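You operate a simulated robot arm through the tools that you are given. There is no shell and no other tool.

The job below is to be done with a simulated robot arm. You get a single attempt, and the scene is never put back.

Task
Put the table tree up in its stand and set the topper on.
Fine: seat the trunk in the cup, then tighten both stand screws till the tree stands firm and straight.
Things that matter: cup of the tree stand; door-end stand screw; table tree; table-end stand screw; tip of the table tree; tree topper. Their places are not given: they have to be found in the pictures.

Only the result counts: the job must be done as asked and must still hold three seconds after the hand-in. Knocking over, shifting, dropping, spilling or breaking anything else fails it.

Robot
A 7-joint arm with a two-finger parallel gripper, fixed in place. Base frame: the origin is at the foot of the arm, x ahead of it, y to its left, z up. Readings come in m, rad, newtons and seconds.
With the tool pointing down near the work surface it reaches from about 0.36 to 0.86 m from the base axis. Its first joint turns from -2.897 to 2.897 rad. Payload 3.43 kg.
Tool frame: the origin (TCP) lies between the finger pads and is the grasp point; the fingertips stand 0.034 m ahead of it; z points along the fingers, y is the line along which they close. The gripper opens to 0.128 m. The fingers are 0.024 m wide and 0.012 m thick; the gripper's body (0.048 by 0.13 m) begins 0.096 m behind the TCP.
Orientation is told as [roll, pitch, yaw] about the base's x, y, z axes, in that order, counted from this pose: with the fingers straight down and closing along the base's y, the tool's x points along the base's -x, its y along +y and its z along -z.

Tools
- The arm moves only by the tool drive_tool. Its argument "moves" is a list that holds one entry, the list of rows, each a list of 7 numbers: the turn, a rotation vector about the tool's x, y, z in rad, then the shift along the tool's x, y, z in m, then the opening, from 0 (shut) to 1 (fully open). In form: [[[ax, ay, az, x, y, z, grip], ...]]. A call has 1 to 20 rows; each row shifts and turns the commanded pose from where the row before left it, along the tool's axes as they then stand. Each row takes 0.2 s and may step no farther than 0.05 m and 0.15 rad from the row before; otherwise, or with a gripper value out of range, the whole call is refused. A pose out of reach is approached as far as the arm can. The call stops where the force on the tool passes 50 N (or 10 N more than at its start, if that is more) or the arm is blocked; 0.2 s more then pass. The fingers move at their own pace (about 0.153 m/s each) and stop on an object; they squeeze with about 40 N. The grip force told is the motor's: it shows also when the fingers shut on nothing. Time passes only in rows, and 0.2 s behind the last, so rows that do not move let the fingers close. It gives the time, the measured TCP pose, the force on the tool (base axes), the opening and the grip force at its end, in the units of the frame above (readings bear some noise), with the torque about the TCP (base axes, N m) and any sound that the robot's microphone picked up.
- Cameras (640 x 400 px; columns grow to the right, rows downward): "scene" is fixed at [0.0499, 0.6496, 1.3886]; the picture's right is [-0.73, -0.68, 0.00], its down [-0.20, 0.22, -0.96] and it looks along [0.65, -0.70, -0.29] (base axes); focal length 298 px, centre (320, 200). "wrist" rides on the gripper at [0.076, -0.011, -0.16] in the tool frame; the picture's right is [0.15, 0.99, 0.00], its down [-0.88, 0.13, -0.46] and it looks along [-0.45, 0.07, 0.89] (tool axes); focal length 234 px, centre (320, 200).
- snapshot(camera): a new picture of that camera. No time passes.
- pixel_to_xyz(camera, pixels): for up to 12 pixels [column, row] of the newest picture of that camera ("zoom" is the newest enlarged one), the place [x, y, z] in the base frame of the surface seen there, good to about 0.002 m. No time passes.
- inspect(camera, box): a new picture of the part [left, top, right, bottom] of that camera's present view, enlarged. No time passes.
- sign_off(): hands the job in; it is judged then, once.

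Leave the gripper open and the arm clear of the work at the hand-in unless told otherwise.

The tools are called after ">>>" as a command line: name --argument value ..., lists and objects as JSON in quotes. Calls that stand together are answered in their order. drive_tool: Moves the arm, as the interface text tells. Its arguments: {"type":"object","properties":{"moves":{"type":"array"}},"required":["moves"]} The other tools are called the same way: snapshot (camera) takes a picture; pixel_to_xyz (camera, pixels) gives the place of the surface under pixels of a picture; inspect (camera, box) takes an enlarged picture of a part of a camera's view; sign_off () hands the job in.

At the start:

```text
clock: 0.0
ee_pos: [0.376, 0.0864, 1.4168]
tool_rot: [0.0, -0.002, 0.0]
contact_force: [0.6, -0.7, -0.2]
moment: [0.01, 0.0, -0.01]
width: 0.1278
gripper_force: 0.0
```

scene: 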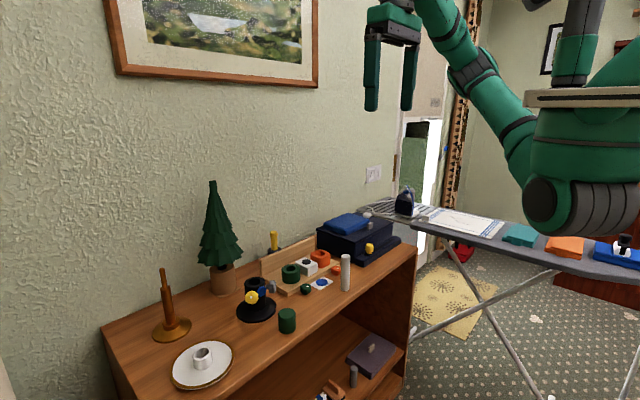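
wrist: 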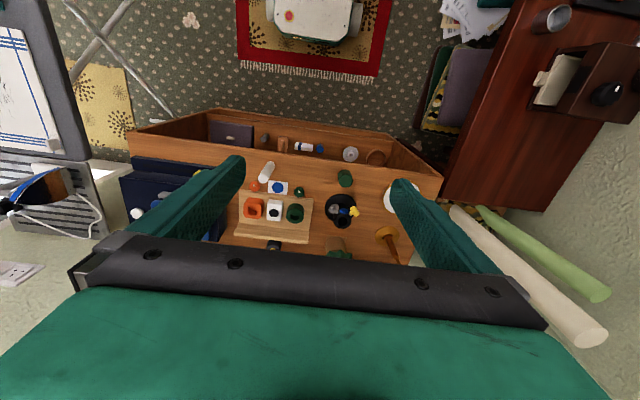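

I see the cabinet with a green table tree near (219,240), a black stand with yellow and grey screws near (257,297), and assorted objects. I'll look closer at the scene with enlarged views first.

>>> inspect --camera "scene" --box '[140, 170, 300, 350]'

>>> inspect --camera "scene" --box '[230, 210, 410, 340]'

>>> inspect --camera "wrist" --box '[220, 150, 440, 270]'

```text
2.22 times, centred on (220, 260) of scene
```

zoom: 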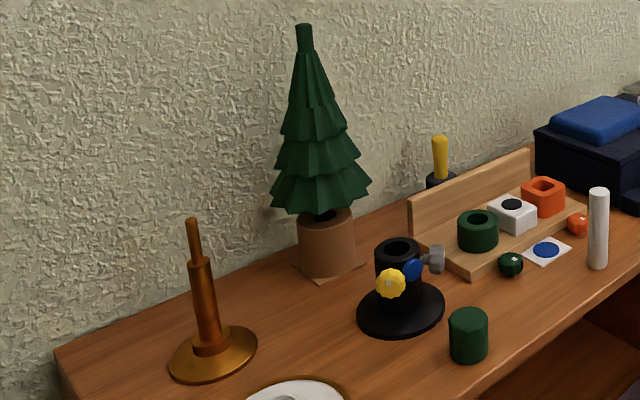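

```text
3.08 times, centred on (320, 275) of scene
```

zoom: 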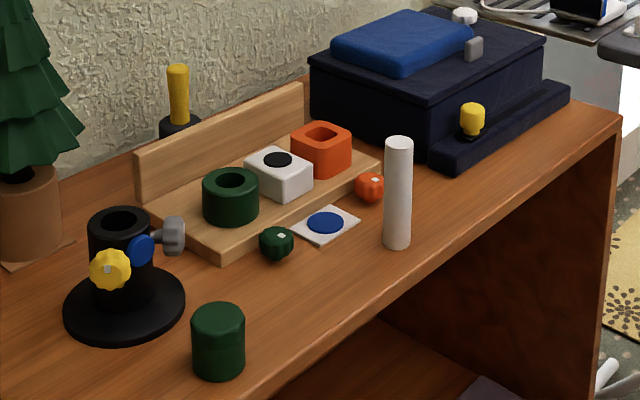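

```text
2.91 times, centred on (330, 210) of wrist
```

zoom: 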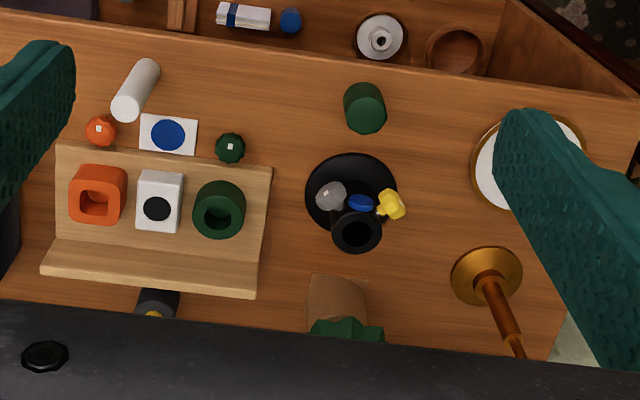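

I'll zoom further on the stand, tree tip, and the candidate toppers.

>>> inspect --camera "scene" --box '[230, 265, 300, 335]'

>>> inspect --camera "scene" --box '[190, 175, 250, 305]'

>>> inspect --camera "scene" --box '[270, 235, 360, 305]'

>>> inspect --camera "scene" --box '[310, 200, 410, 270]'

>>> inspect --camera "scene" --box '[300, 320, 420, 400]'

>>> inspect --camera "scene" --box '[140, 260, 250, 400]'

```text
5.71 times, centred on (265, 300) of scene
```

zoom: 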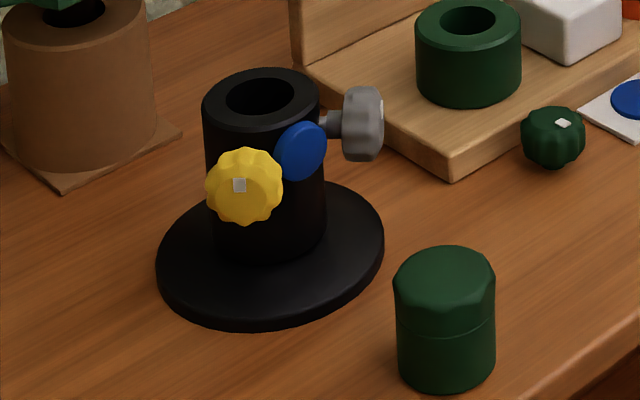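

```text
3.08 times, centred on (220, 240) of scene
```

zoom: 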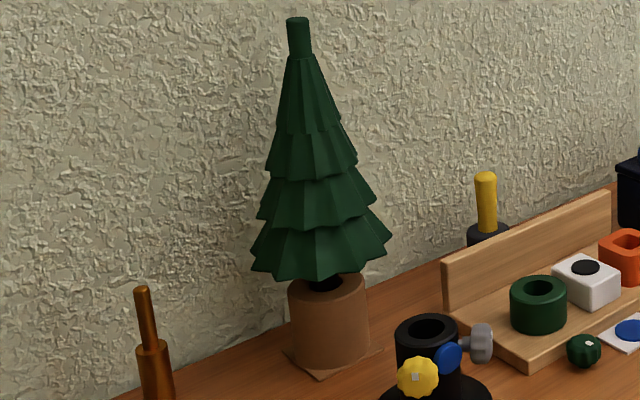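

```text
5.71 times, centred on (315, 270) of scene
```

zoom: 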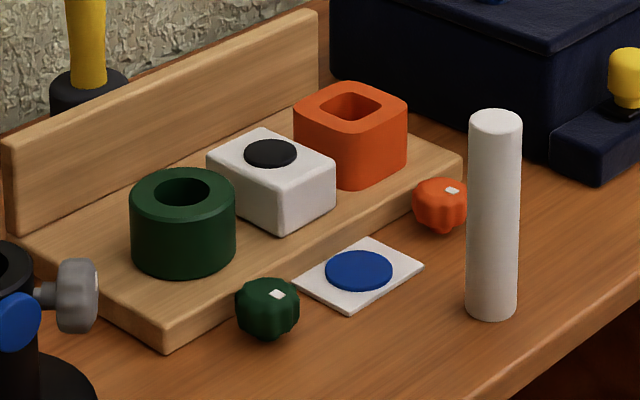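

```text
5.71 times, centred on (360, 235) of scene
```

zoom: 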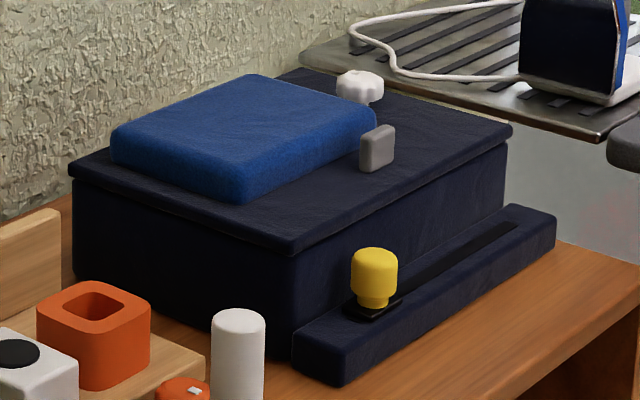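

```text
5.00 times, centred on (360, 360) of scene
```

zoom: 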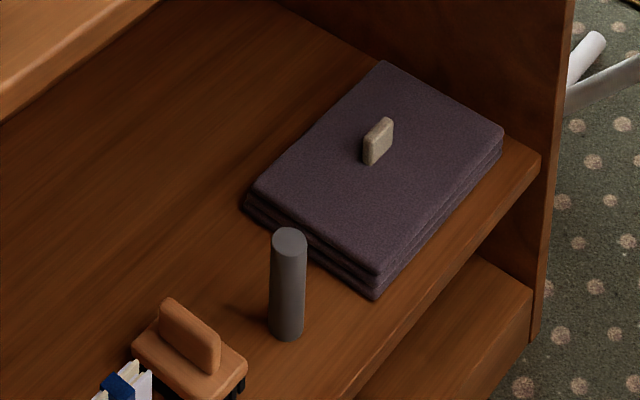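

```text
2.86 times, centred on (195, 330) of scene
```

zoom: 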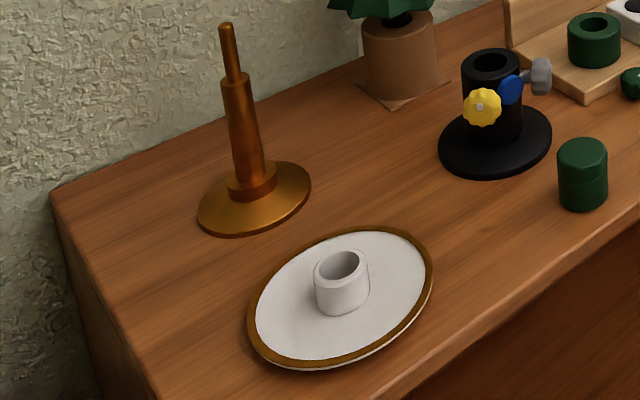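

I'll get coordinates of the key features in a zoomed stand view: cup rim, yellow knob, blue disc, grey knob, base.

>>> inspect --camera "scene" --box '[230, 265, 300, 335]'

>>> pixel_to_xyz --camera "zoom" --pixels '[[206, 100], [318, 100], [262, 72], [262, 126], [260, 98], [245, 187], [301, 150], [365, 125], [330, 125], [270, 305], [160, 250], [383, 240]]'

>>> pixel_to_xyz --camera "scene" --pixels '[[213, 183], [213, 190], [219, 215], [219, 260], [222, 268], [222, 285], [287, 312], [167, 275], [172, 328], [203, 350], [273, 236], [346, 260]]'

```text
5.71 times, centred on (265, 300) of scene
```

zoom: 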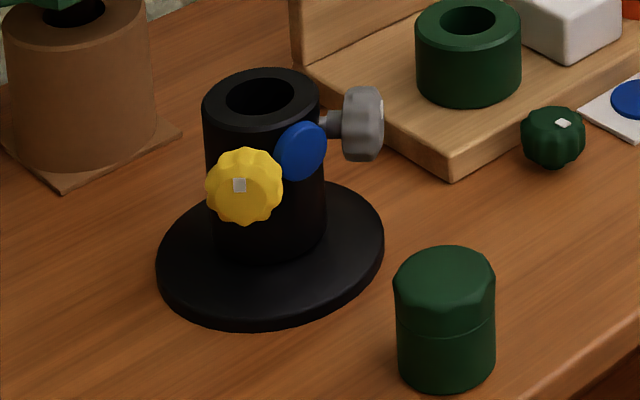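

```text
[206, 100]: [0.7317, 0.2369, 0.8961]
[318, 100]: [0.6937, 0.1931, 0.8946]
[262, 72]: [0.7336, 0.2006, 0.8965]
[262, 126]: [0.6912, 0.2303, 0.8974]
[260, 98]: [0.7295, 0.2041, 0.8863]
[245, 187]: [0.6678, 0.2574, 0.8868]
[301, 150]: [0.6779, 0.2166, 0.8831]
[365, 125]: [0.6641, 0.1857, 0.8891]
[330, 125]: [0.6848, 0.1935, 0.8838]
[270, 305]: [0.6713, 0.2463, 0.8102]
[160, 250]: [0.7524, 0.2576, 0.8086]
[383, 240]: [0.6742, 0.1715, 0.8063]
```

```text
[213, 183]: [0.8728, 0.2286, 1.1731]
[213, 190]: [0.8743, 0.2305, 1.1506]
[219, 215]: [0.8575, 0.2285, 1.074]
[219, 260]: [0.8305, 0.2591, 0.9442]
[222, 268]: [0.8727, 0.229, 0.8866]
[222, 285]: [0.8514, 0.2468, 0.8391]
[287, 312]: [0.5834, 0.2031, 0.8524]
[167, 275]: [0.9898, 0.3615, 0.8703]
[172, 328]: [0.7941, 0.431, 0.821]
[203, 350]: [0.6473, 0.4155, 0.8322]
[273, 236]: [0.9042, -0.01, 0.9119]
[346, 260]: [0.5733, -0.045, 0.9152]
```

Cup centre is about (0.713, 0.215), rim z 0.896; the tree at about (0.873, 0.229). I need to identify the topper, so I'll zoom on the bronze item at (170,305), the yellow/black item at (273,243), and the tip.

>>> inspect --camera "scene" --box '[145, 260, 200, 345]'

>>> inspect --camera "scene" --box '[255, 222, 295, 262]'

>>> inspect --camera "scene" --box '[195, 172, 240, 217]'

>>> inspect --camera "wrist" --box '[370, 160, 450, 270]'

>>> inspect --camera "wrist" --box '[210, 110, 440, 180]'

```text
4.71 times, centred on (172, 302) of scene
```

zoom: 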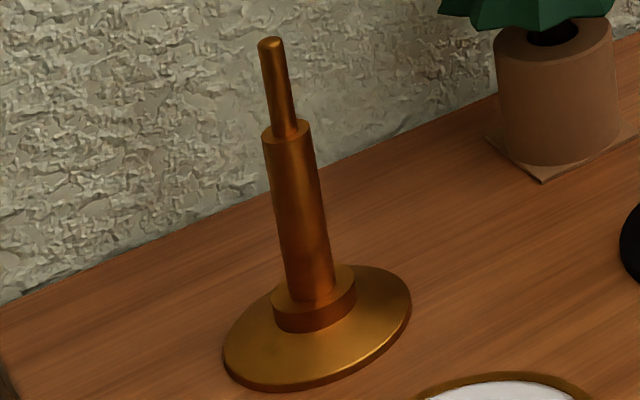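

```text
10.00 times, centred on (275, 242) of scene
```

zoom: 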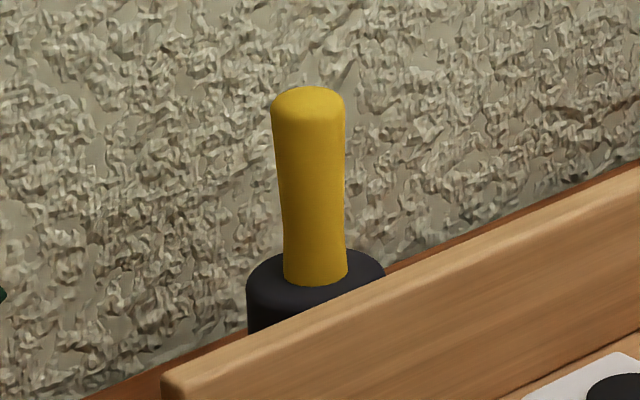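

```text
8.89 times, centred on (218, 194) of scene
```

zoom: 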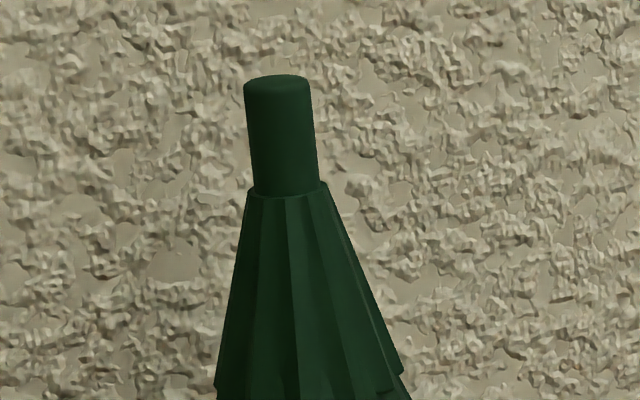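

```text
3.64 times, centred on (410, 215) of wrist
```

zoom: 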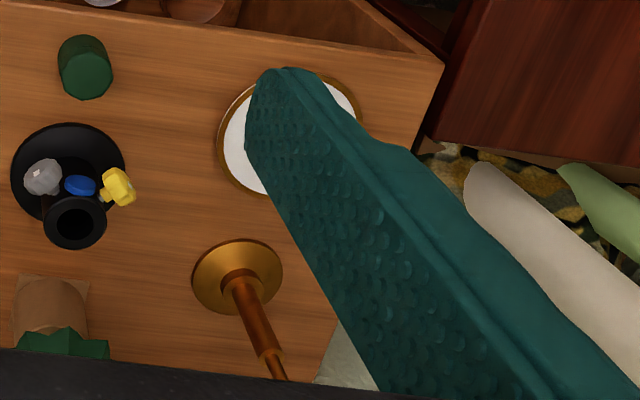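

```text
2.78 times, centred on (325, 145) of wrist
```

zoom: 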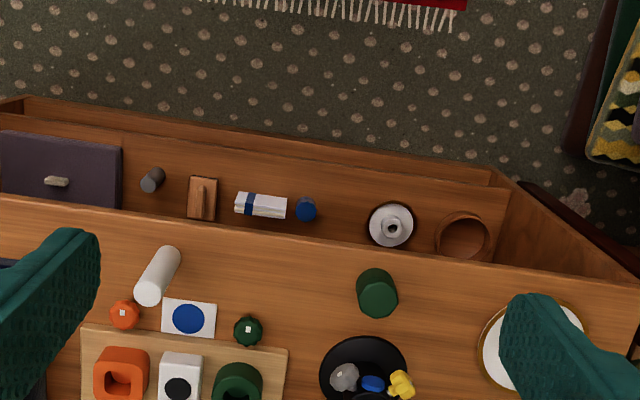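

The bronze item (base disc, collar, tube, thin rod) is a candidate; I'll measure it and the tip's diameter. First the bronze.

>>> inspect --camera "scene" --box '[145, 260, 200, 345]'

>>> pixel_to_xyz --camera "zoom" --pixels '[[270, 45], [262, 60], [285, 60], [285, 130], [264, 132], [309, 132], [280, 250], [333, 250], [275, 310], [353, 305], [300, 380], [315, 325]]'

>>> pixel_to_xyz --camera "zoom" --pixels '[[265, 60], [281, 60], [269, 145], [308, 145], [285, 270], [330, 270], [225, 350], [408, 300], [276, 318], [352, 312], [305, 293]]'

```text
4.71 times, centred on (172, 302) of scene
```

zoom: 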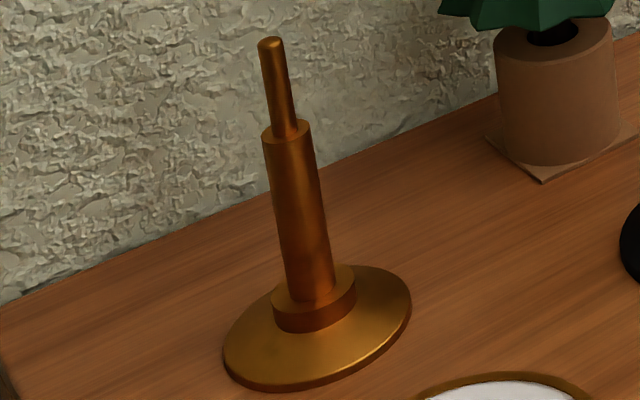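

```text
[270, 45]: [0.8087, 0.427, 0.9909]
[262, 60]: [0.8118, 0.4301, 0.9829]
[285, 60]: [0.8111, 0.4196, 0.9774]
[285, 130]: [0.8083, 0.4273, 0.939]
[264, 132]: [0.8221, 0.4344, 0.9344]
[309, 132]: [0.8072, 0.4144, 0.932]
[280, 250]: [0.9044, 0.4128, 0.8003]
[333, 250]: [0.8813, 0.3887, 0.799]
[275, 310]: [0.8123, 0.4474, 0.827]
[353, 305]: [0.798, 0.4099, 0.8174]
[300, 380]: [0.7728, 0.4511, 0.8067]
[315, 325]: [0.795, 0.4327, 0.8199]
```

```text
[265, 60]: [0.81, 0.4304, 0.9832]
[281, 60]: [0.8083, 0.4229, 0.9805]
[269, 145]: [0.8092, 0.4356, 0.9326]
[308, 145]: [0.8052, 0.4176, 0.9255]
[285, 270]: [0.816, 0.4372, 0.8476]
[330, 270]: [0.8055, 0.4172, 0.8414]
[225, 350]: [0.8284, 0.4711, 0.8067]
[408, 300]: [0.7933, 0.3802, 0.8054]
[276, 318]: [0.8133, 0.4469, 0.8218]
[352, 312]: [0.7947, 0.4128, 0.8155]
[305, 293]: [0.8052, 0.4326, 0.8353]
```

Next, the tip stub's size and position.

>>> inspect --camera "scene" --box '[195, 172, 240, 217]'

>>> pixel_to_xyz --camera "zoom" --pixels '[[248, 110], [312, 110], [280, 79], [280, 110], [285, 188], [255, 188], [318, 180], [250, 250], [345, 250], [220, 385], [400, 375], [300, 300]]'

>>> inspect --camera "scene" --box '[190, 225, 250, 305]'

>>> pixel_to_xyz --camera "zoom" --pixels '[[315, 205], [330, 217], [345, 200], [260, 215], [385, 205], [320, 235], [270, 330], [390, 330], [320, 370], [230, 180], [420, 180], [310, 190]]'

```text
8.89 times, centred on (218, 194) of scene
```

zoom: 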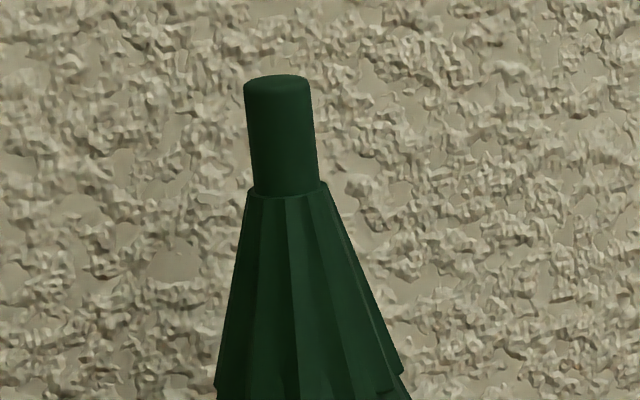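

```text
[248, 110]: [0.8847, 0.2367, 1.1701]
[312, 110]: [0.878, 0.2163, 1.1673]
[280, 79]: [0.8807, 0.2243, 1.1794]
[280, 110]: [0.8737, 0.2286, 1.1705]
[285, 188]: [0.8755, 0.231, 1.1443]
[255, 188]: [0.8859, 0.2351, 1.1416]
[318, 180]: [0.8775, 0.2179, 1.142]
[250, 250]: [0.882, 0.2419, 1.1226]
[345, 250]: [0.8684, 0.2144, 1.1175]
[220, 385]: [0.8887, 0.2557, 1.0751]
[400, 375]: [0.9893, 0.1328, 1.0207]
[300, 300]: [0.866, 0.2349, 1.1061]
```

```text
5.00 times, centred on (220, 265) of scene
```

zoom: 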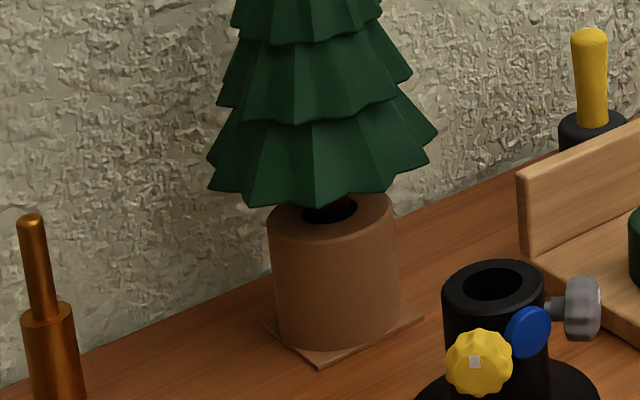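

```text
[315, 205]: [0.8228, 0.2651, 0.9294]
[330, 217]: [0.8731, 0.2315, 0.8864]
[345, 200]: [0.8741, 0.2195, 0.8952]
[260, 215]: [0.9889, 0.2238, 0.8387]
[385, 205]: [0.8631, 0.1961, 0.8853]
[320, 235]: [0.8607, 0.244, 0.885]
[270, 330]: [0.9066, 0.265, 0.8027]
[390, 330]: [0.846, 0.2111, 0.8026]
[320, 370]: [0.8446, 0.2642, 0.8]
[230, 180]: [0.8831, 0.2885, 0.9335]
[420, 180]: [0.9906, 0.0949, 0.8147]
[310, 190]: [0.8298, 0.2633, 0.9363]
```

Tip stub: about 21 mm diameter, z 1.142–1.180, axis about (0.881, 0.226). Next I zoom at the green canister, the white ring on the plate, the green ring and the lower-shelf things.

>>> inspect --camera "scene" --box '[272, 300, 302, 340]'

>>> inspect --camera "scene" --box '[165, 335, 240, 395]'

>>> inspect --camera "scene" --box '[270, 250, 345, 300]'

>>> inspect --camera "wrist" --box '[335, 135, 395, 180]'

>>> inspect --camera "scene" --box '[300, 370, 380, 400]'

```text
10.00 times, centred on (287, 320) of scene
```

zoom: 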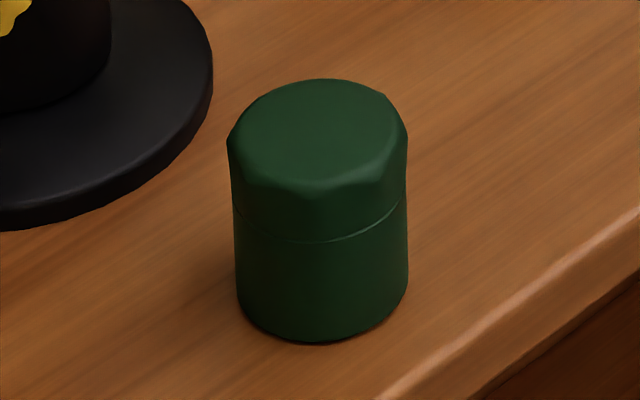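

```text
6.67 times, centred on (202, 365) of scene
```

zoom: 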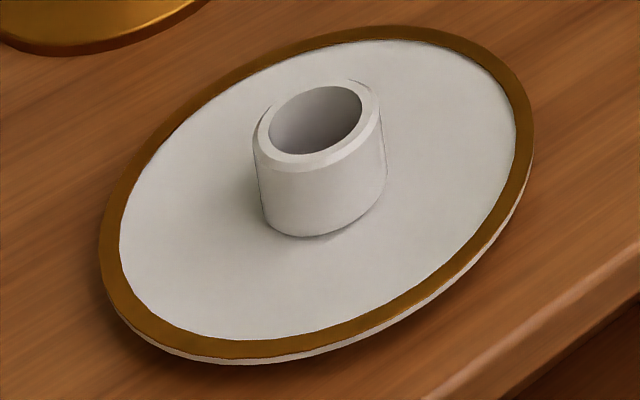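

```text
8.00 times, centred on (308, 275) of scene
```

zoom: 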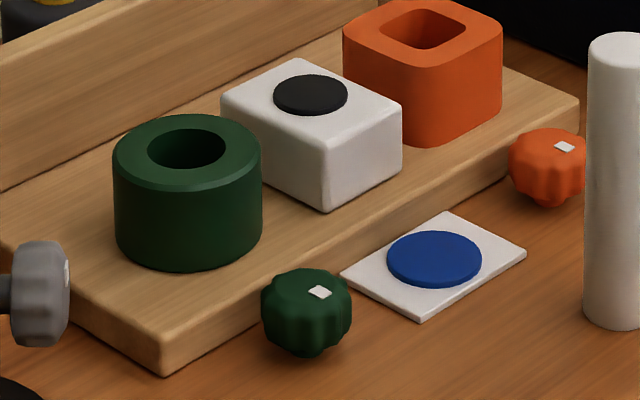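

```text
8.89 times, centred on (365, 158) of wrist
```

zoom: 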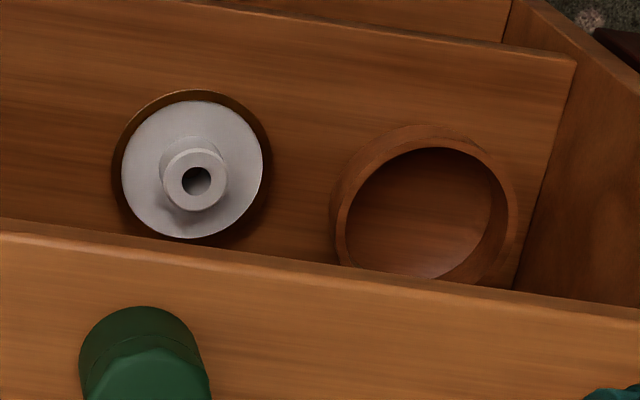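

```text
8.00 times, centred on (340, 385) of scene
```

zoom: 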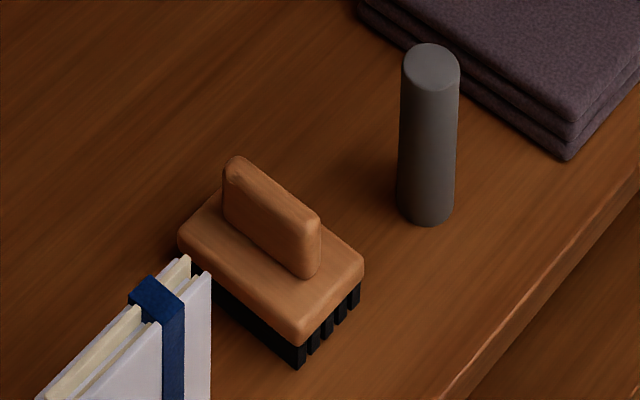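

I haven't a clear topper yet; I'll bring the wrist camera nearer over the cabinet (to about TCP (0.50, 0.25, 1.25)), staying well clear of the tree.

>>> drive_tool --moves '[[[0, 0, 0, -0.0207, 0.0273, 0.0278, 1], [0, 0, 0, -0.0207, 0.0273, 0.0278, 1], [0, 0, 0, -0.0207, 0.0273, 0.0278, 1], [0, 0, 0, -0.0207, 0.0273, 0.0278, 1], [0, 0, 0, -0.0207, 0.0273, 0.0278, 1], [0, 0, 0, -0.0207, 0.0273, 0.0278, 1]]]'

>>> snapshot --camera "wrist"

>>> snapshot --camera "scene"

```text
clock: 1.4
ee_pos: [0.4995, 0.2508, 1.2486]
tool_rot: [0.0, -0.003, 0.001]
contact_force: [-0.1, -0.5, 0.3]
moment: [0.02, 0.0, -0.03]
width: 0.1281
gripper_force: 0.1
```

```text
taken
```

wrist: 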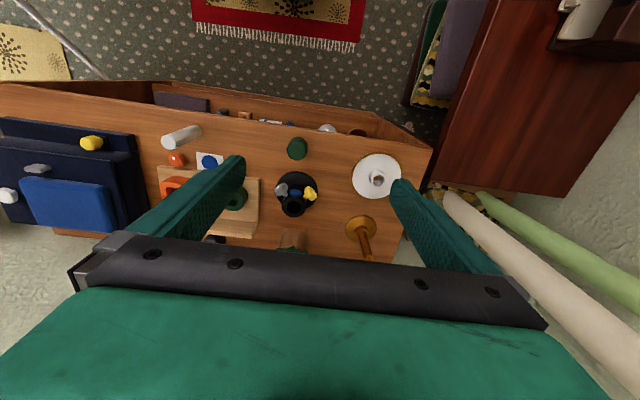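

```text
taken
```

scene: 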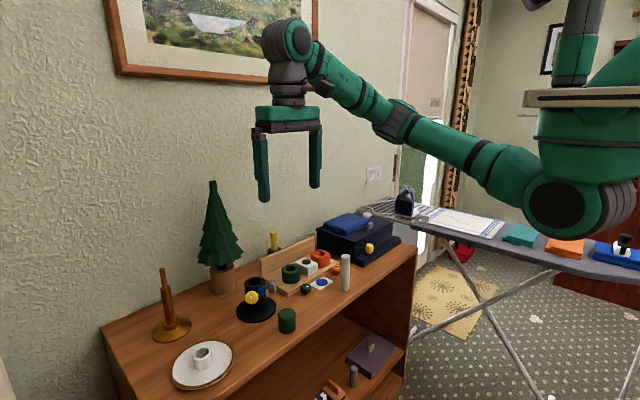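

Now zooming into the new wrist view.

>>> inspect --camera "wrist" --box '[250, 120, 420, 260]'

>>> inspect --camera "wrist" --box '[140, 80, 320, 180]'

>>> inspect --camera "wrist" --box '[0, 90, 140, 240]'

>>> inspect --camera "wrist" --box '[260, 100, 400, 150]'

>>> inspect --camera "wrist" --box '[400, 0, 640, 200]'

>>> inspect --camera "scene" --box '[380, 170, 640, 300]'

```text
2.86 times, centred on (335, 190) of wrist
```

zoom: 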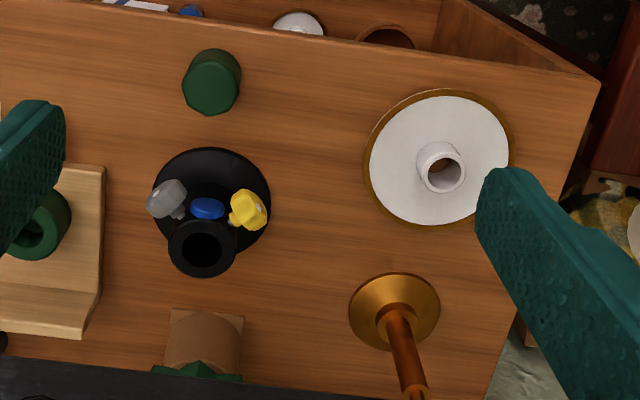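

```text
3.56 times, centred on (230, 130) of wrist
```

zoom: 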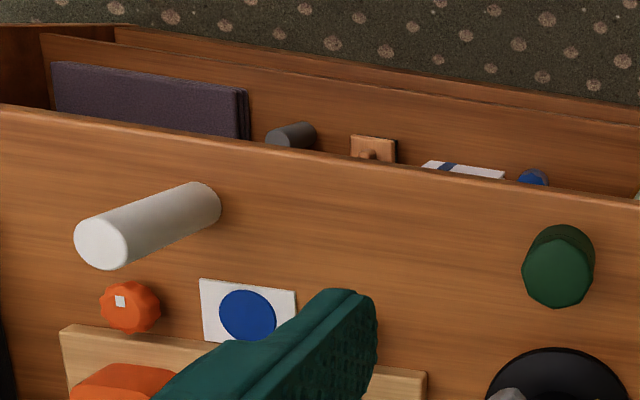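

```text
2.67 times, centred on (70, 165) of wrist
```

zoom: 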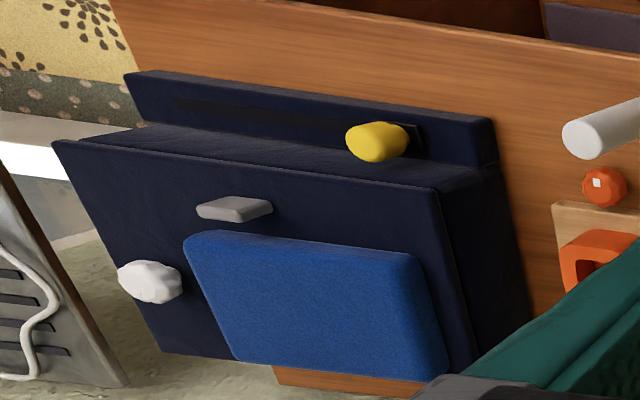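

```text
4.57 times, centred on (330, 125) of wrist
```

zoom: 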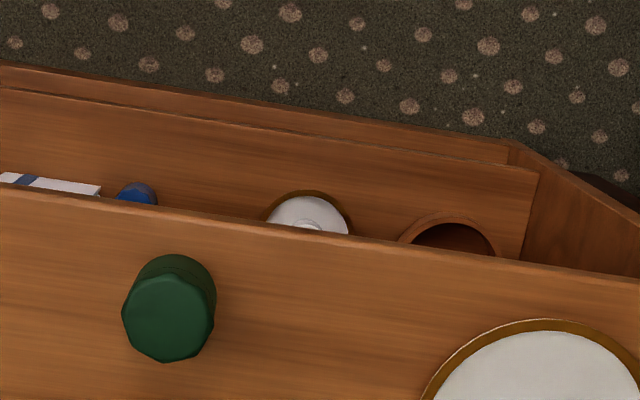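

```text
2.00 times, centred on (520, 100) of wrist
```

zoom: 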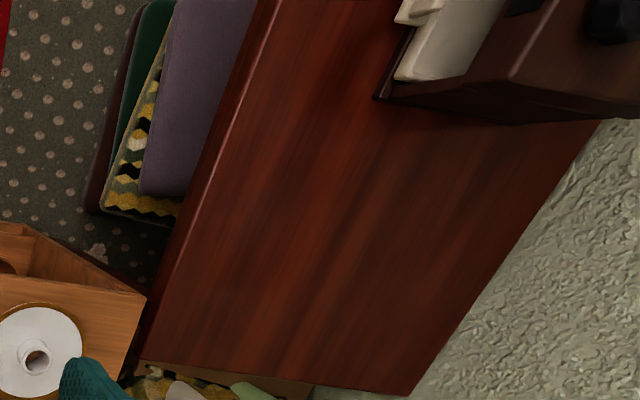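

```text
2.46 times, centred on (510, 235) of scene
```

zoom: 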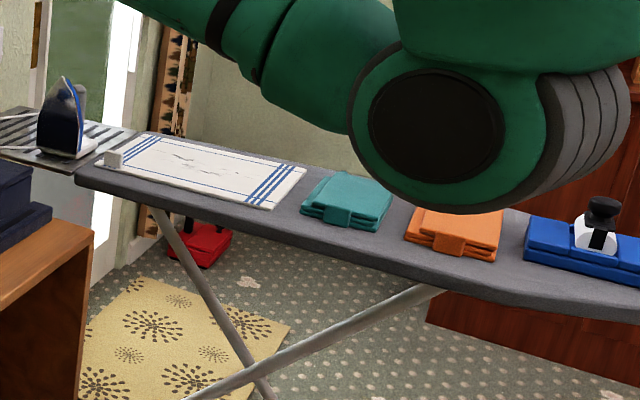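

The bronze item plus the white discs with tubes (through-holes) look like a tiered serving stand, so not the topper. The yellow/black item behind the wooden board needs a closer look. I'll move the wrist camera over it (TCP ≈ (0.80, 0.0, 1.14)).

>>> drive_tool --moves '[[[0, 0, 0, -0.0334, -0.0279, 0.0121, 1], [0, 0, 0, -0.0334, -0.0279, 0.0121, 1], [0, 0, 0, -0.0334, -0.0279, 0.0121, 1], [0, 0, 0, -0.0334, -0.0279, 0.0121, 1], [0, 0, 0, -0.0334, -0.0279, 0.0121, 1], [0, 0, 0, -0.0334, -0.0279, 0.0121, 1], [0, 0, 0, -0.0334, -0.0279, 0.0121, 1], [0, 0, 0, -0.0334, -0.0279, 0.0121, 1], [0, 0, 0, -0.0334, -0.0279, 0.0121, 1]]]'

>>> snapshot --camera "wrist"

```text
clock: 3.4
ee_pos: [0.801, -0.0009, 1.142]
tool_rot: [0.0, -0.001, 0.002]
contact_force: [0.0, 0.9, -0.3]
moment: [-0.01, -0.01, 0.01]
width: 0.128
gripper_force: 0.0
```

```text
taken
```

wrist: 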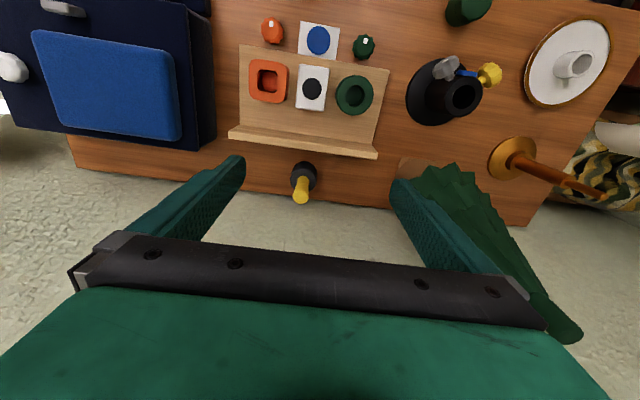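

>>> inspect --camera "wrist" --box '[270, 140, 340, 215]'

>>> inspect --camera "wrist" --box '[400, 40, 510, 140]'

>>> inspect --camera "wrist" --box '[230, 0, 410, 160]'

>>> inspect --camera "wrist" --box '[430, 0, 500, 40]'

>>> inspect --camera "wrist" --box '[500, 10, 620, 110]'

```text
5.33 times, centred on (305, 178) of wrist
```

zoom: 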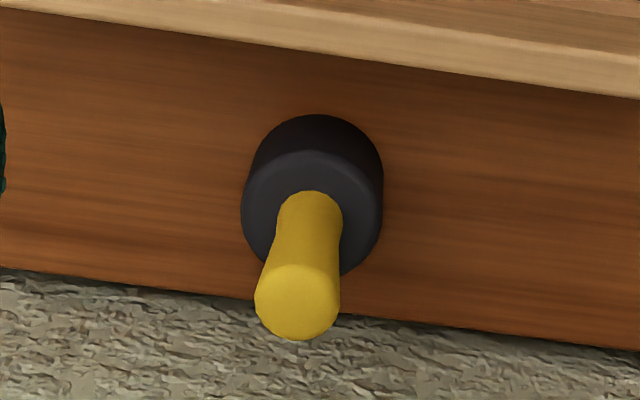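

```text
4.00 times, centred on (455, 90) of wrist
```

zoom: 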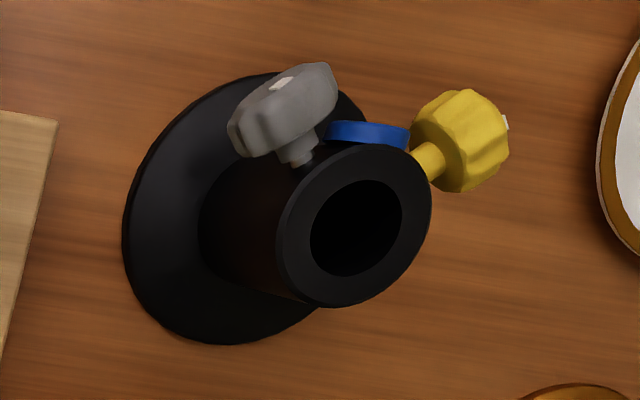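

```text
2.50 times, centred on (320, 80) of wrist
```

zoom: 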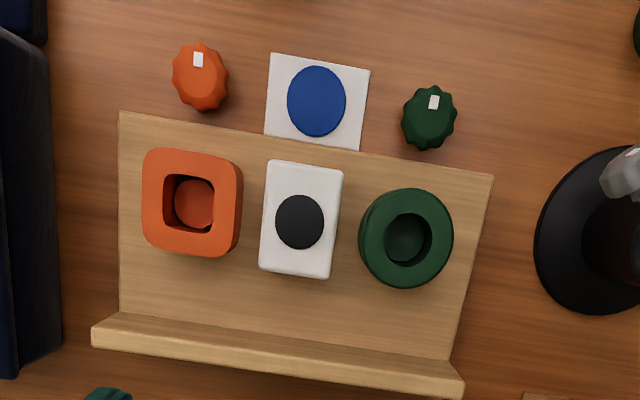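

```text
9.14 times, centred on (465, 20) of wrist
```

zoom: 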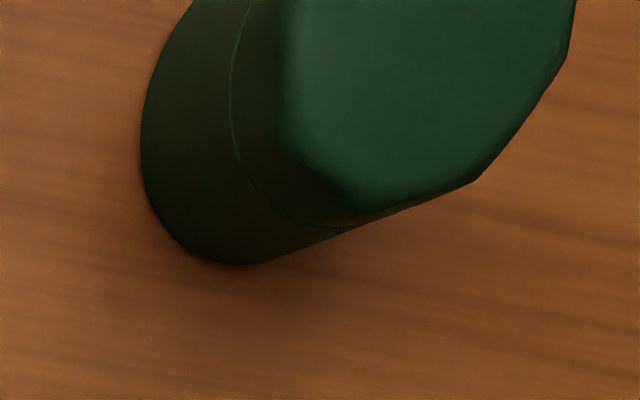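

```text
4.00 times, centred on (560, 60) of wrist
```

zoom: 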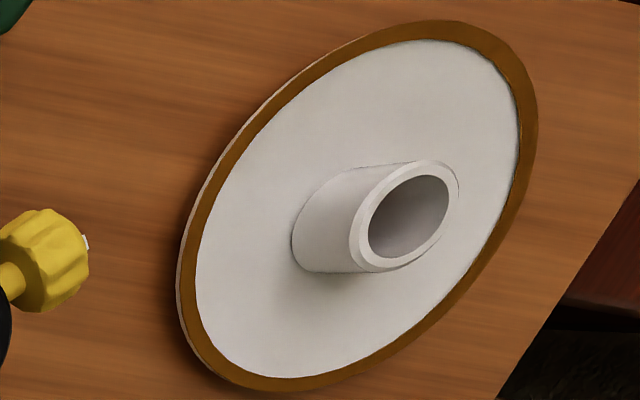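

The yellow-topped item is a handle on a black cylinder. I'll measure it and other candidates for size: first this zoom.

>>> inspect --camera "wrist" --box '[270, 140, 340, 215]'

>>> pixel_to_xyz --camera "zoom" --pixels '[[298, 305], [262, 300], [335, 300], [310, 200], [260, 210], [375, 210], [310, 160], [310, 125], [250, 180], [382, 180]]'

>>> inspect --camera "wrist" --box '[400, 40, 510, 140]'

>>> pixel_to_xyz --camera "zoom" --pixels '[[276, 225], [430, 215], [355, 150], [355, 300], [312, 230], [402, 220], [480, 110], [508, 122], [450, 140], [285, 85], [280, 110], [370, 130]]'

```text
5.33 times, centred on (305, 178) of wrist
```

zoom: 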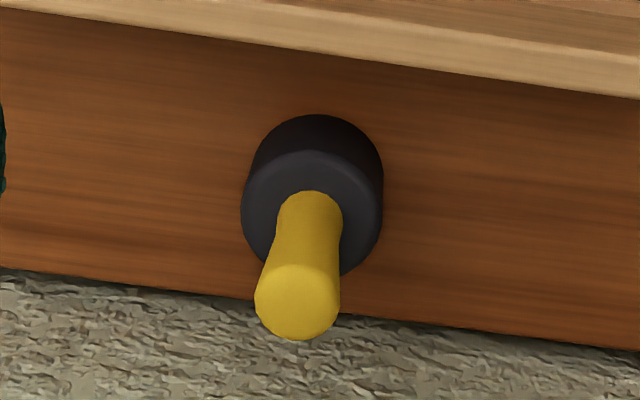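

```text
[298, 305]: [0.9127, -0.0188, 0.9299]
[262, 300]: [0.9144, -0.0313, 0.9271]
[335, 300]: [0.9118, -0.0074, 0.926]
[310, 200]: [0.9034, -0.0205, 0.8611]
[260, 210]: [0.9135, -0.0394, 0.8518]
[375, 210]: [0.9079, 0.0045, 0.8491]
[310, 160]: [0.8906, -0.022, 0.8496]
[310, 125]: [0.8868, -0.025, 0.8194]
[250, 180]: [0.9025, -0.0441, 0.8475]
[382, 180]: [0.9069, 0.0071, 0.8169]
```

```text
4.00 times, centred on (455, 90) of wrist
```

zoom: 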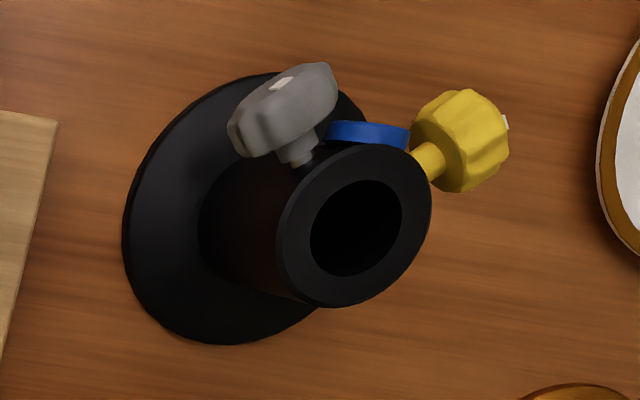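

```text
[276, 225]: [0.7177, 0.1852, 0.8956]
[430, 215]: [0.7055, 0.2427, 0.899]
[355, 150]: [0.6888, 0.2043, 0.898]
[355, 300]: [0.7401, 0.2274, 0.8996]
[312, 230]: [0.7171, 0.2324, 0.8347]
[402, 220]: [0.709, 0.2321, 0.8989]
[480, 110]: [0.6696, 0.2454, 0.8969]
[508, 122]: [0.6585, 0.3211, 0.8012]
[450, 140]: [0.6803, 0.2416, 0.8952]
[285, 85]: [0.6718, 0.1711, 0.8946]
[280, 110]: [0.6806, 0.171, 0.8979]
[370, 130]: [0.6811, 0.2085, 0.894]
```

No clear topper there; the yellow item is a handle far behind the board. The most topper-like item is the green capped cylinder at scene (287,320); I'll look at it closer later. Now I back away from the wall and turn the tool to horizontal (pointing +x) for a side grasp of the tree's tip stub: first translate to about (0.60, 0.226, 1.165), then pitch −90°.

>>> drive_tool --moves '[[[0, 0, 0, 0.0287, 0.0324, -0.0033, 1], [0, 0, 0, 0.0287, 0.0324, -0.0033, 1], [0, 0, 0, 0.0287, 0.0324, -0.0033, 1], [0, 0, 0, 0.0287, 0.0324, -0.0033, 1], [0, 0, 0, 0.0287, 0.0324, -0.0033, 1], [0, 0, 0, 0.0287, 0.0324, -0.0033, 1], [0, 0, 0, 0.0287, 0.0324, -0.0033, 1], [0, -0.1428, 0, 0, 0, 0, 1], [0, -0.1428, 0, 0, 0, 0, 1], [0, -0.1428, 0, 0, 0, 0, 1], [0, -0.1428, 0, 0, 0, 0, 1], [0, -0.1428, 0, 0, 0, 0, 1], [0, -0.1428, 0, 0, 0, 0, 1], [0, -0.1428, 0, 0, 0, 0, 1], [0, -0.1428, 0, 0, 0, 0, 1], [0, -0.1428, 0, 0, 0, 0, 1], [0, -0.1428, 0, 0, 0, 0, 1], [0, -0.1428, 0, 0, 0, 0, 1]]]'

>>> snapshot --camera "wrist"

>>> snapshot --camera "scene"

```text
clock: 7.2
ee_pos: [0.5981, 0.2253, 1.1658]
tool_rot: [2.531, -1.571, -2.529]
contact_force: [-0.1, -0.1, -0.3]
moment: [0.01, 0.01, 0.01]
width: 0.128
gripper_force: 0.0
```

```text
taken
```

wrist: 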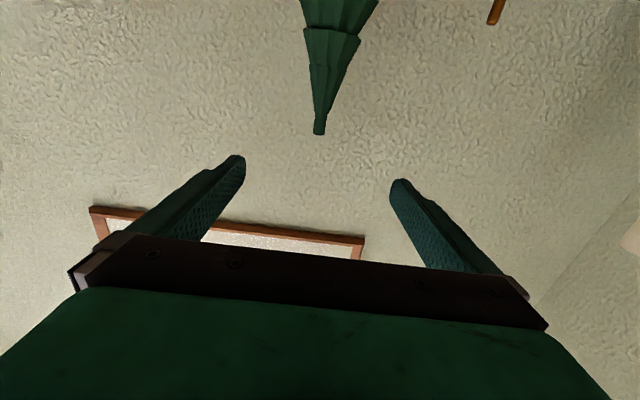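

```text
taken
```

scene: 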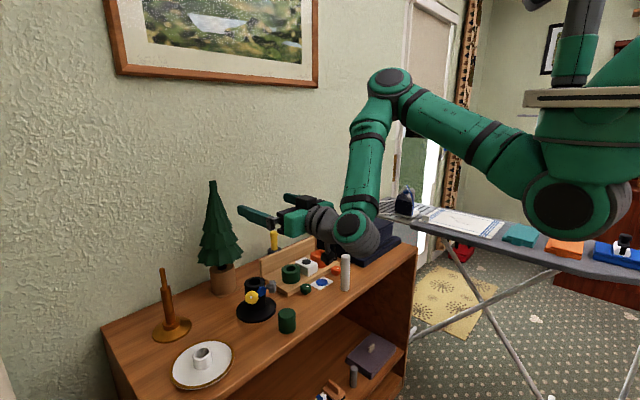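

The tool is now horizontal, pointing at the tree (tip visible at wrist (319,130)). I'll measure the stub from this camera too.

>>> inspect --camera "wrist" --box '[290, 0, 380, 140]'

>>> pixel_to_xyz --camera "wrist" --pixels '[[319, 131], [319, 126], [315, 126], [323, 126], [319, 115], [319, 122], [330, 80], [335, 20], [320, 10]]'

```text
2.86 times, centred on (335, 70) of wrist
```

zoom: 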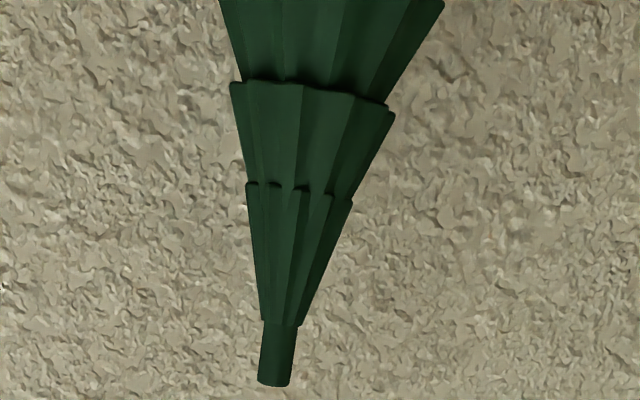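

```text
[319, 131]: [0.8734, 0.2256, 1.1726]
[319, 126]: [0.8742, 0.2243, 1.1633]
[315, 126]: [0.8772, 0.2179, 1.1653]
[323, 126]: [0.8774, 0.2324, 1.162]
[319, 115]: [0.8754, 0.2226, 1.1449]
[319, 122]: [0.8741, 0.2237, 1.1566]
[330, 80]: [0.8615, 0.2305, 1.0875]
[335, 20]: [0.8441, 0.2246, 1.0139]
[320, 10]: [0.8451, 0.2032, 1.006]
```

Stub centre ≈ (0.883, 0.2255), z 1.142–1.180. I'll advance 0.285 m along tool z with the fingers partly open, stopping with the pads either side of the stub.

>>> drive_tool --moves '[[[0, 0, 0, 0.0002, 0, 0.04, 0.6], [0, 0, 0, 0.0002, 0, 0.04, 0.6], [0, 0, 0, 0.0002, 0, 0.04, 0.6], [0, 0, 0, 0.0002, 0, 0.04, 0.6], [0, 0, 0, 0.0002, 0, 0.04, 0.5], [0, 0, 0, 0.0002, 0, 0.04, 0.5], [0, 0, 0, 0, 0, 0.025, 0.5], [0, 0, 0, 0, 0, 0.02, 0.5], [0, 0, 0, 0, 0, 0, 0.5]]]'

>>> snapshot --camera "wrist"

>>> inspect --camera "scene" --box '[170, 160, 290, 260]'

```text
clock: 9.2
ee_pos: [0.8857, 0.2266, 1.163]
tool_rot: [-2.403, -1.569, 2.405]
contact_force: [-0.1, 0.5, -0.5]
moment: [0.0, 0.01, 0.0]
width: 0.064
gripper_force: 0.1
```

```text
taken
```

wrist: 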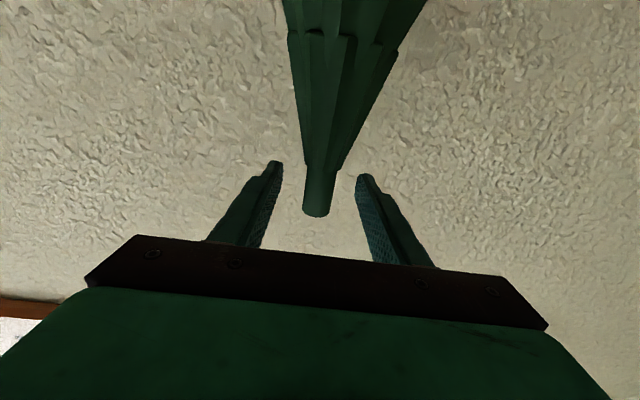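

```text
4.00 times, centred on (230, 210) of scene
```

zoom: 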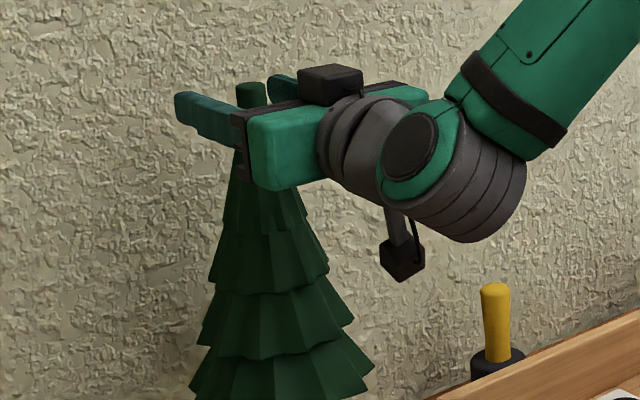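

The stub sits centred between the fingers. Closing now.

>>> drive_tool --moves '[[[0, 0, 0, 0, 0, 0, 0.1], [0, 0, 0, 0, 0, 0, 0.0], [0, 0, 0, 0, 0, 0, 0.0], [0, 0, 0, 0, 0, 0, 0.0]]]'

>>> snapshot --camera "wrist"

```text
clock: 10.2
ee_pos: [0.8851, 0.2271, 1.1618]
tool_rot: [-2.801, -1.571, 2.802]
contact_force: [-0.6, -1.2, 3.5]
moment: [-0.63, 0.16, 0.01]
width: 0.0209
gripper_force: 39.5
```

```text
taken
```

wrist: 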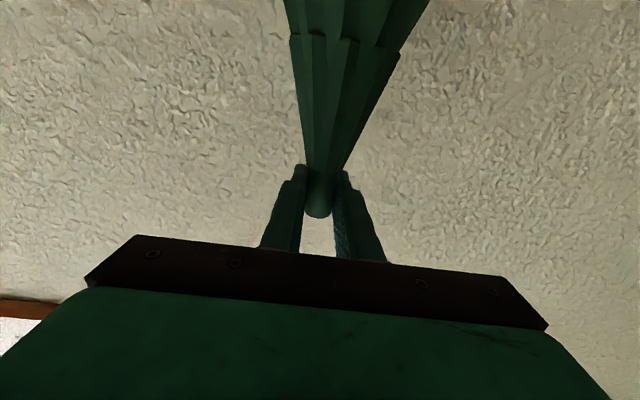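

Gripped at 20.9 mm with 39.5 N. Lift straight up in small steps, first 0.06 m, and check.

>>> drive_tool --moves '[[[0, 0, 0, -0.01, 0, 0, 0], [0, 0, 0, -0.01, 0, 0, 0], [0, 0, 0, -0.01, 0, 0, 0], [0, 0, 0, -0.01, 0, 0, 0], [0, 0, 0, -0.01, 0, 0, 0], [0, 0, 0, -0.01, 0, 0, 0]]]'

>>> inspect --camera "scene" --box '[160, 150, 300, 310]'

```text
clock: 11.6
ee_pos: [0.8846, 0.2274, 1.2062]
tool_rot: [0.004, -1.551, -0.005]
contact_force: [1.1, 1.6, -2.0]
moment: [0.65, -0.09, 0.18]
width: 0.0206
gripper_force: 39.6
```

```text
2.50 times, centred on (230, 230) of scene
```

zoom: 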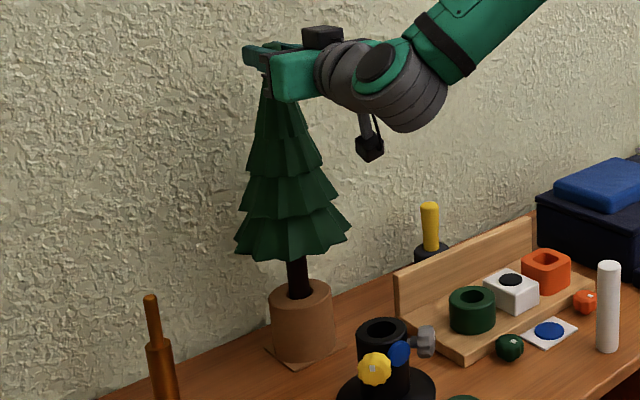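

The tree is lifting (trunk visible). The measured rise (0.044) is less than the commanded 0.06; I'll wait two rows to see whether it's lag.

>>> drive_tool --moves '[[[0, 0, 0, 0, 0, 0, 0], [0, 0, 0, 0, 0, 0, 0]]]'

```text
clock: 12.2
ee_pos: [0.8862, 0.2248, 1.2066]
tool_rot: [0.23, -1.549, -0.232]
contact_force: [1.0, 1.9, -3.8]
moment: [0.64, -0.08, 0.11]
width: 0.0207
gripper_force: 39.9
```

>>> snapshot --camera "scene"

```text
taken
```

scene: 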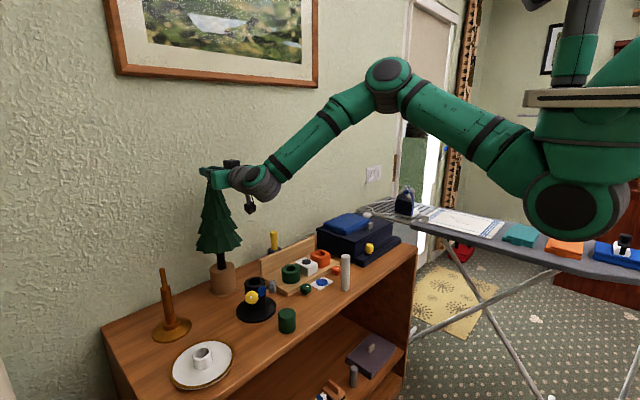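

The arm isn't near full stretch. I'll test with another 0.02 m up whether it still rises.

>>> drive_tool --moves '[[[0, 0, 0, -0.01, 0, 0, 0], [0, 0, 0, -0.01, 0, 0, 0], [0, 0, 0, 0, 0, 0, 0]]]'

```text
clock: 13.0
ee_pos: [0.8843, 0.2261, 1.2201]
tool_rot: [0.113, -1.543, -0.113]
contact_force: [-0.4, 2.0, -2.9]
moment: [0.62, -0.05, 0.12]
width: 0.0208
gripper_force: 40.0
```

It still rises, with a slight pitch compromise. Let me see how far the trunk is out of the pot.

>>> inspect --camera "scene" --box '[180, 150, 280, 310]'

>>> snapshot --camera "wrist"

```text
2.50 times, centred on (230, 230) of scene
```

zoom: 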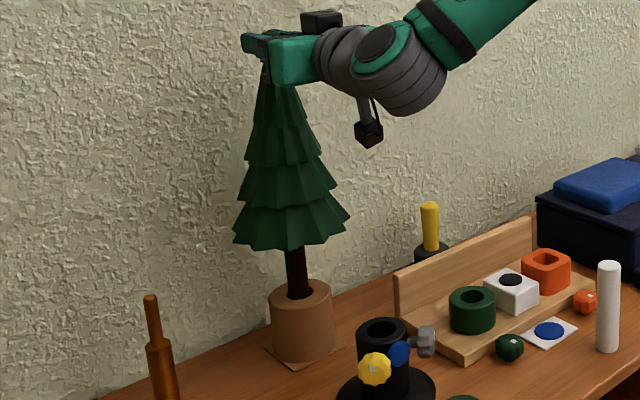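

```text
taken
```

wrist: 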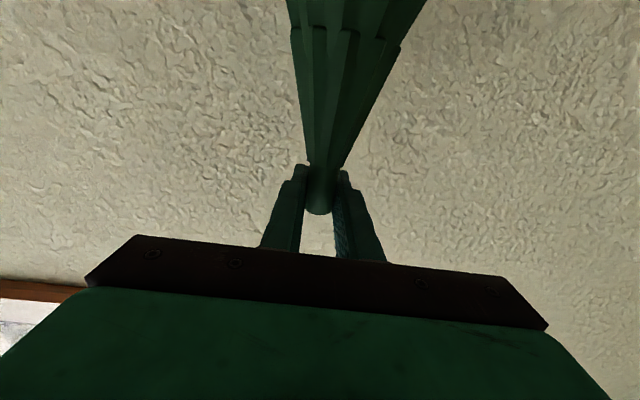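

Trunk is still in the pot. Continue raising 0.04 m commanded.

>>> drive_tool --moves '[[[0, 0, 0, -0.01, 0, 0, 0], [0, 0, 0, -0.01, 0, 0, 0], [0, 0, 0, -0.01, 0, 0, 0], [0, 0, 0, -0.01, 0, 0, 0], [0, 0, 0, 0, 0, 0, 0]]]'

>>> inspect --camera "scene" --box '[180, 150, 280, 310]'

```text
clock: 14.4
ee_pos: [0.8871, 0.2278, 1.2503]
tool_rot: [0.226, -1.53, -0.226]
contact_force: [2.7, -2.3, 20.1]
moment: [-0.83, -0.69, -0.1]
width: 0.0207
gripper_force: 39.8
stopped in row 5: the arm was blocked; the commanded pose is now the measured one
```

```text
2.50 times, centred on (230, 230) of scene
```

zoom: 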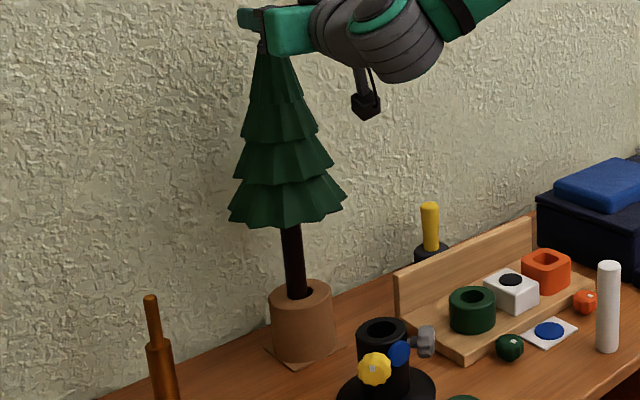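

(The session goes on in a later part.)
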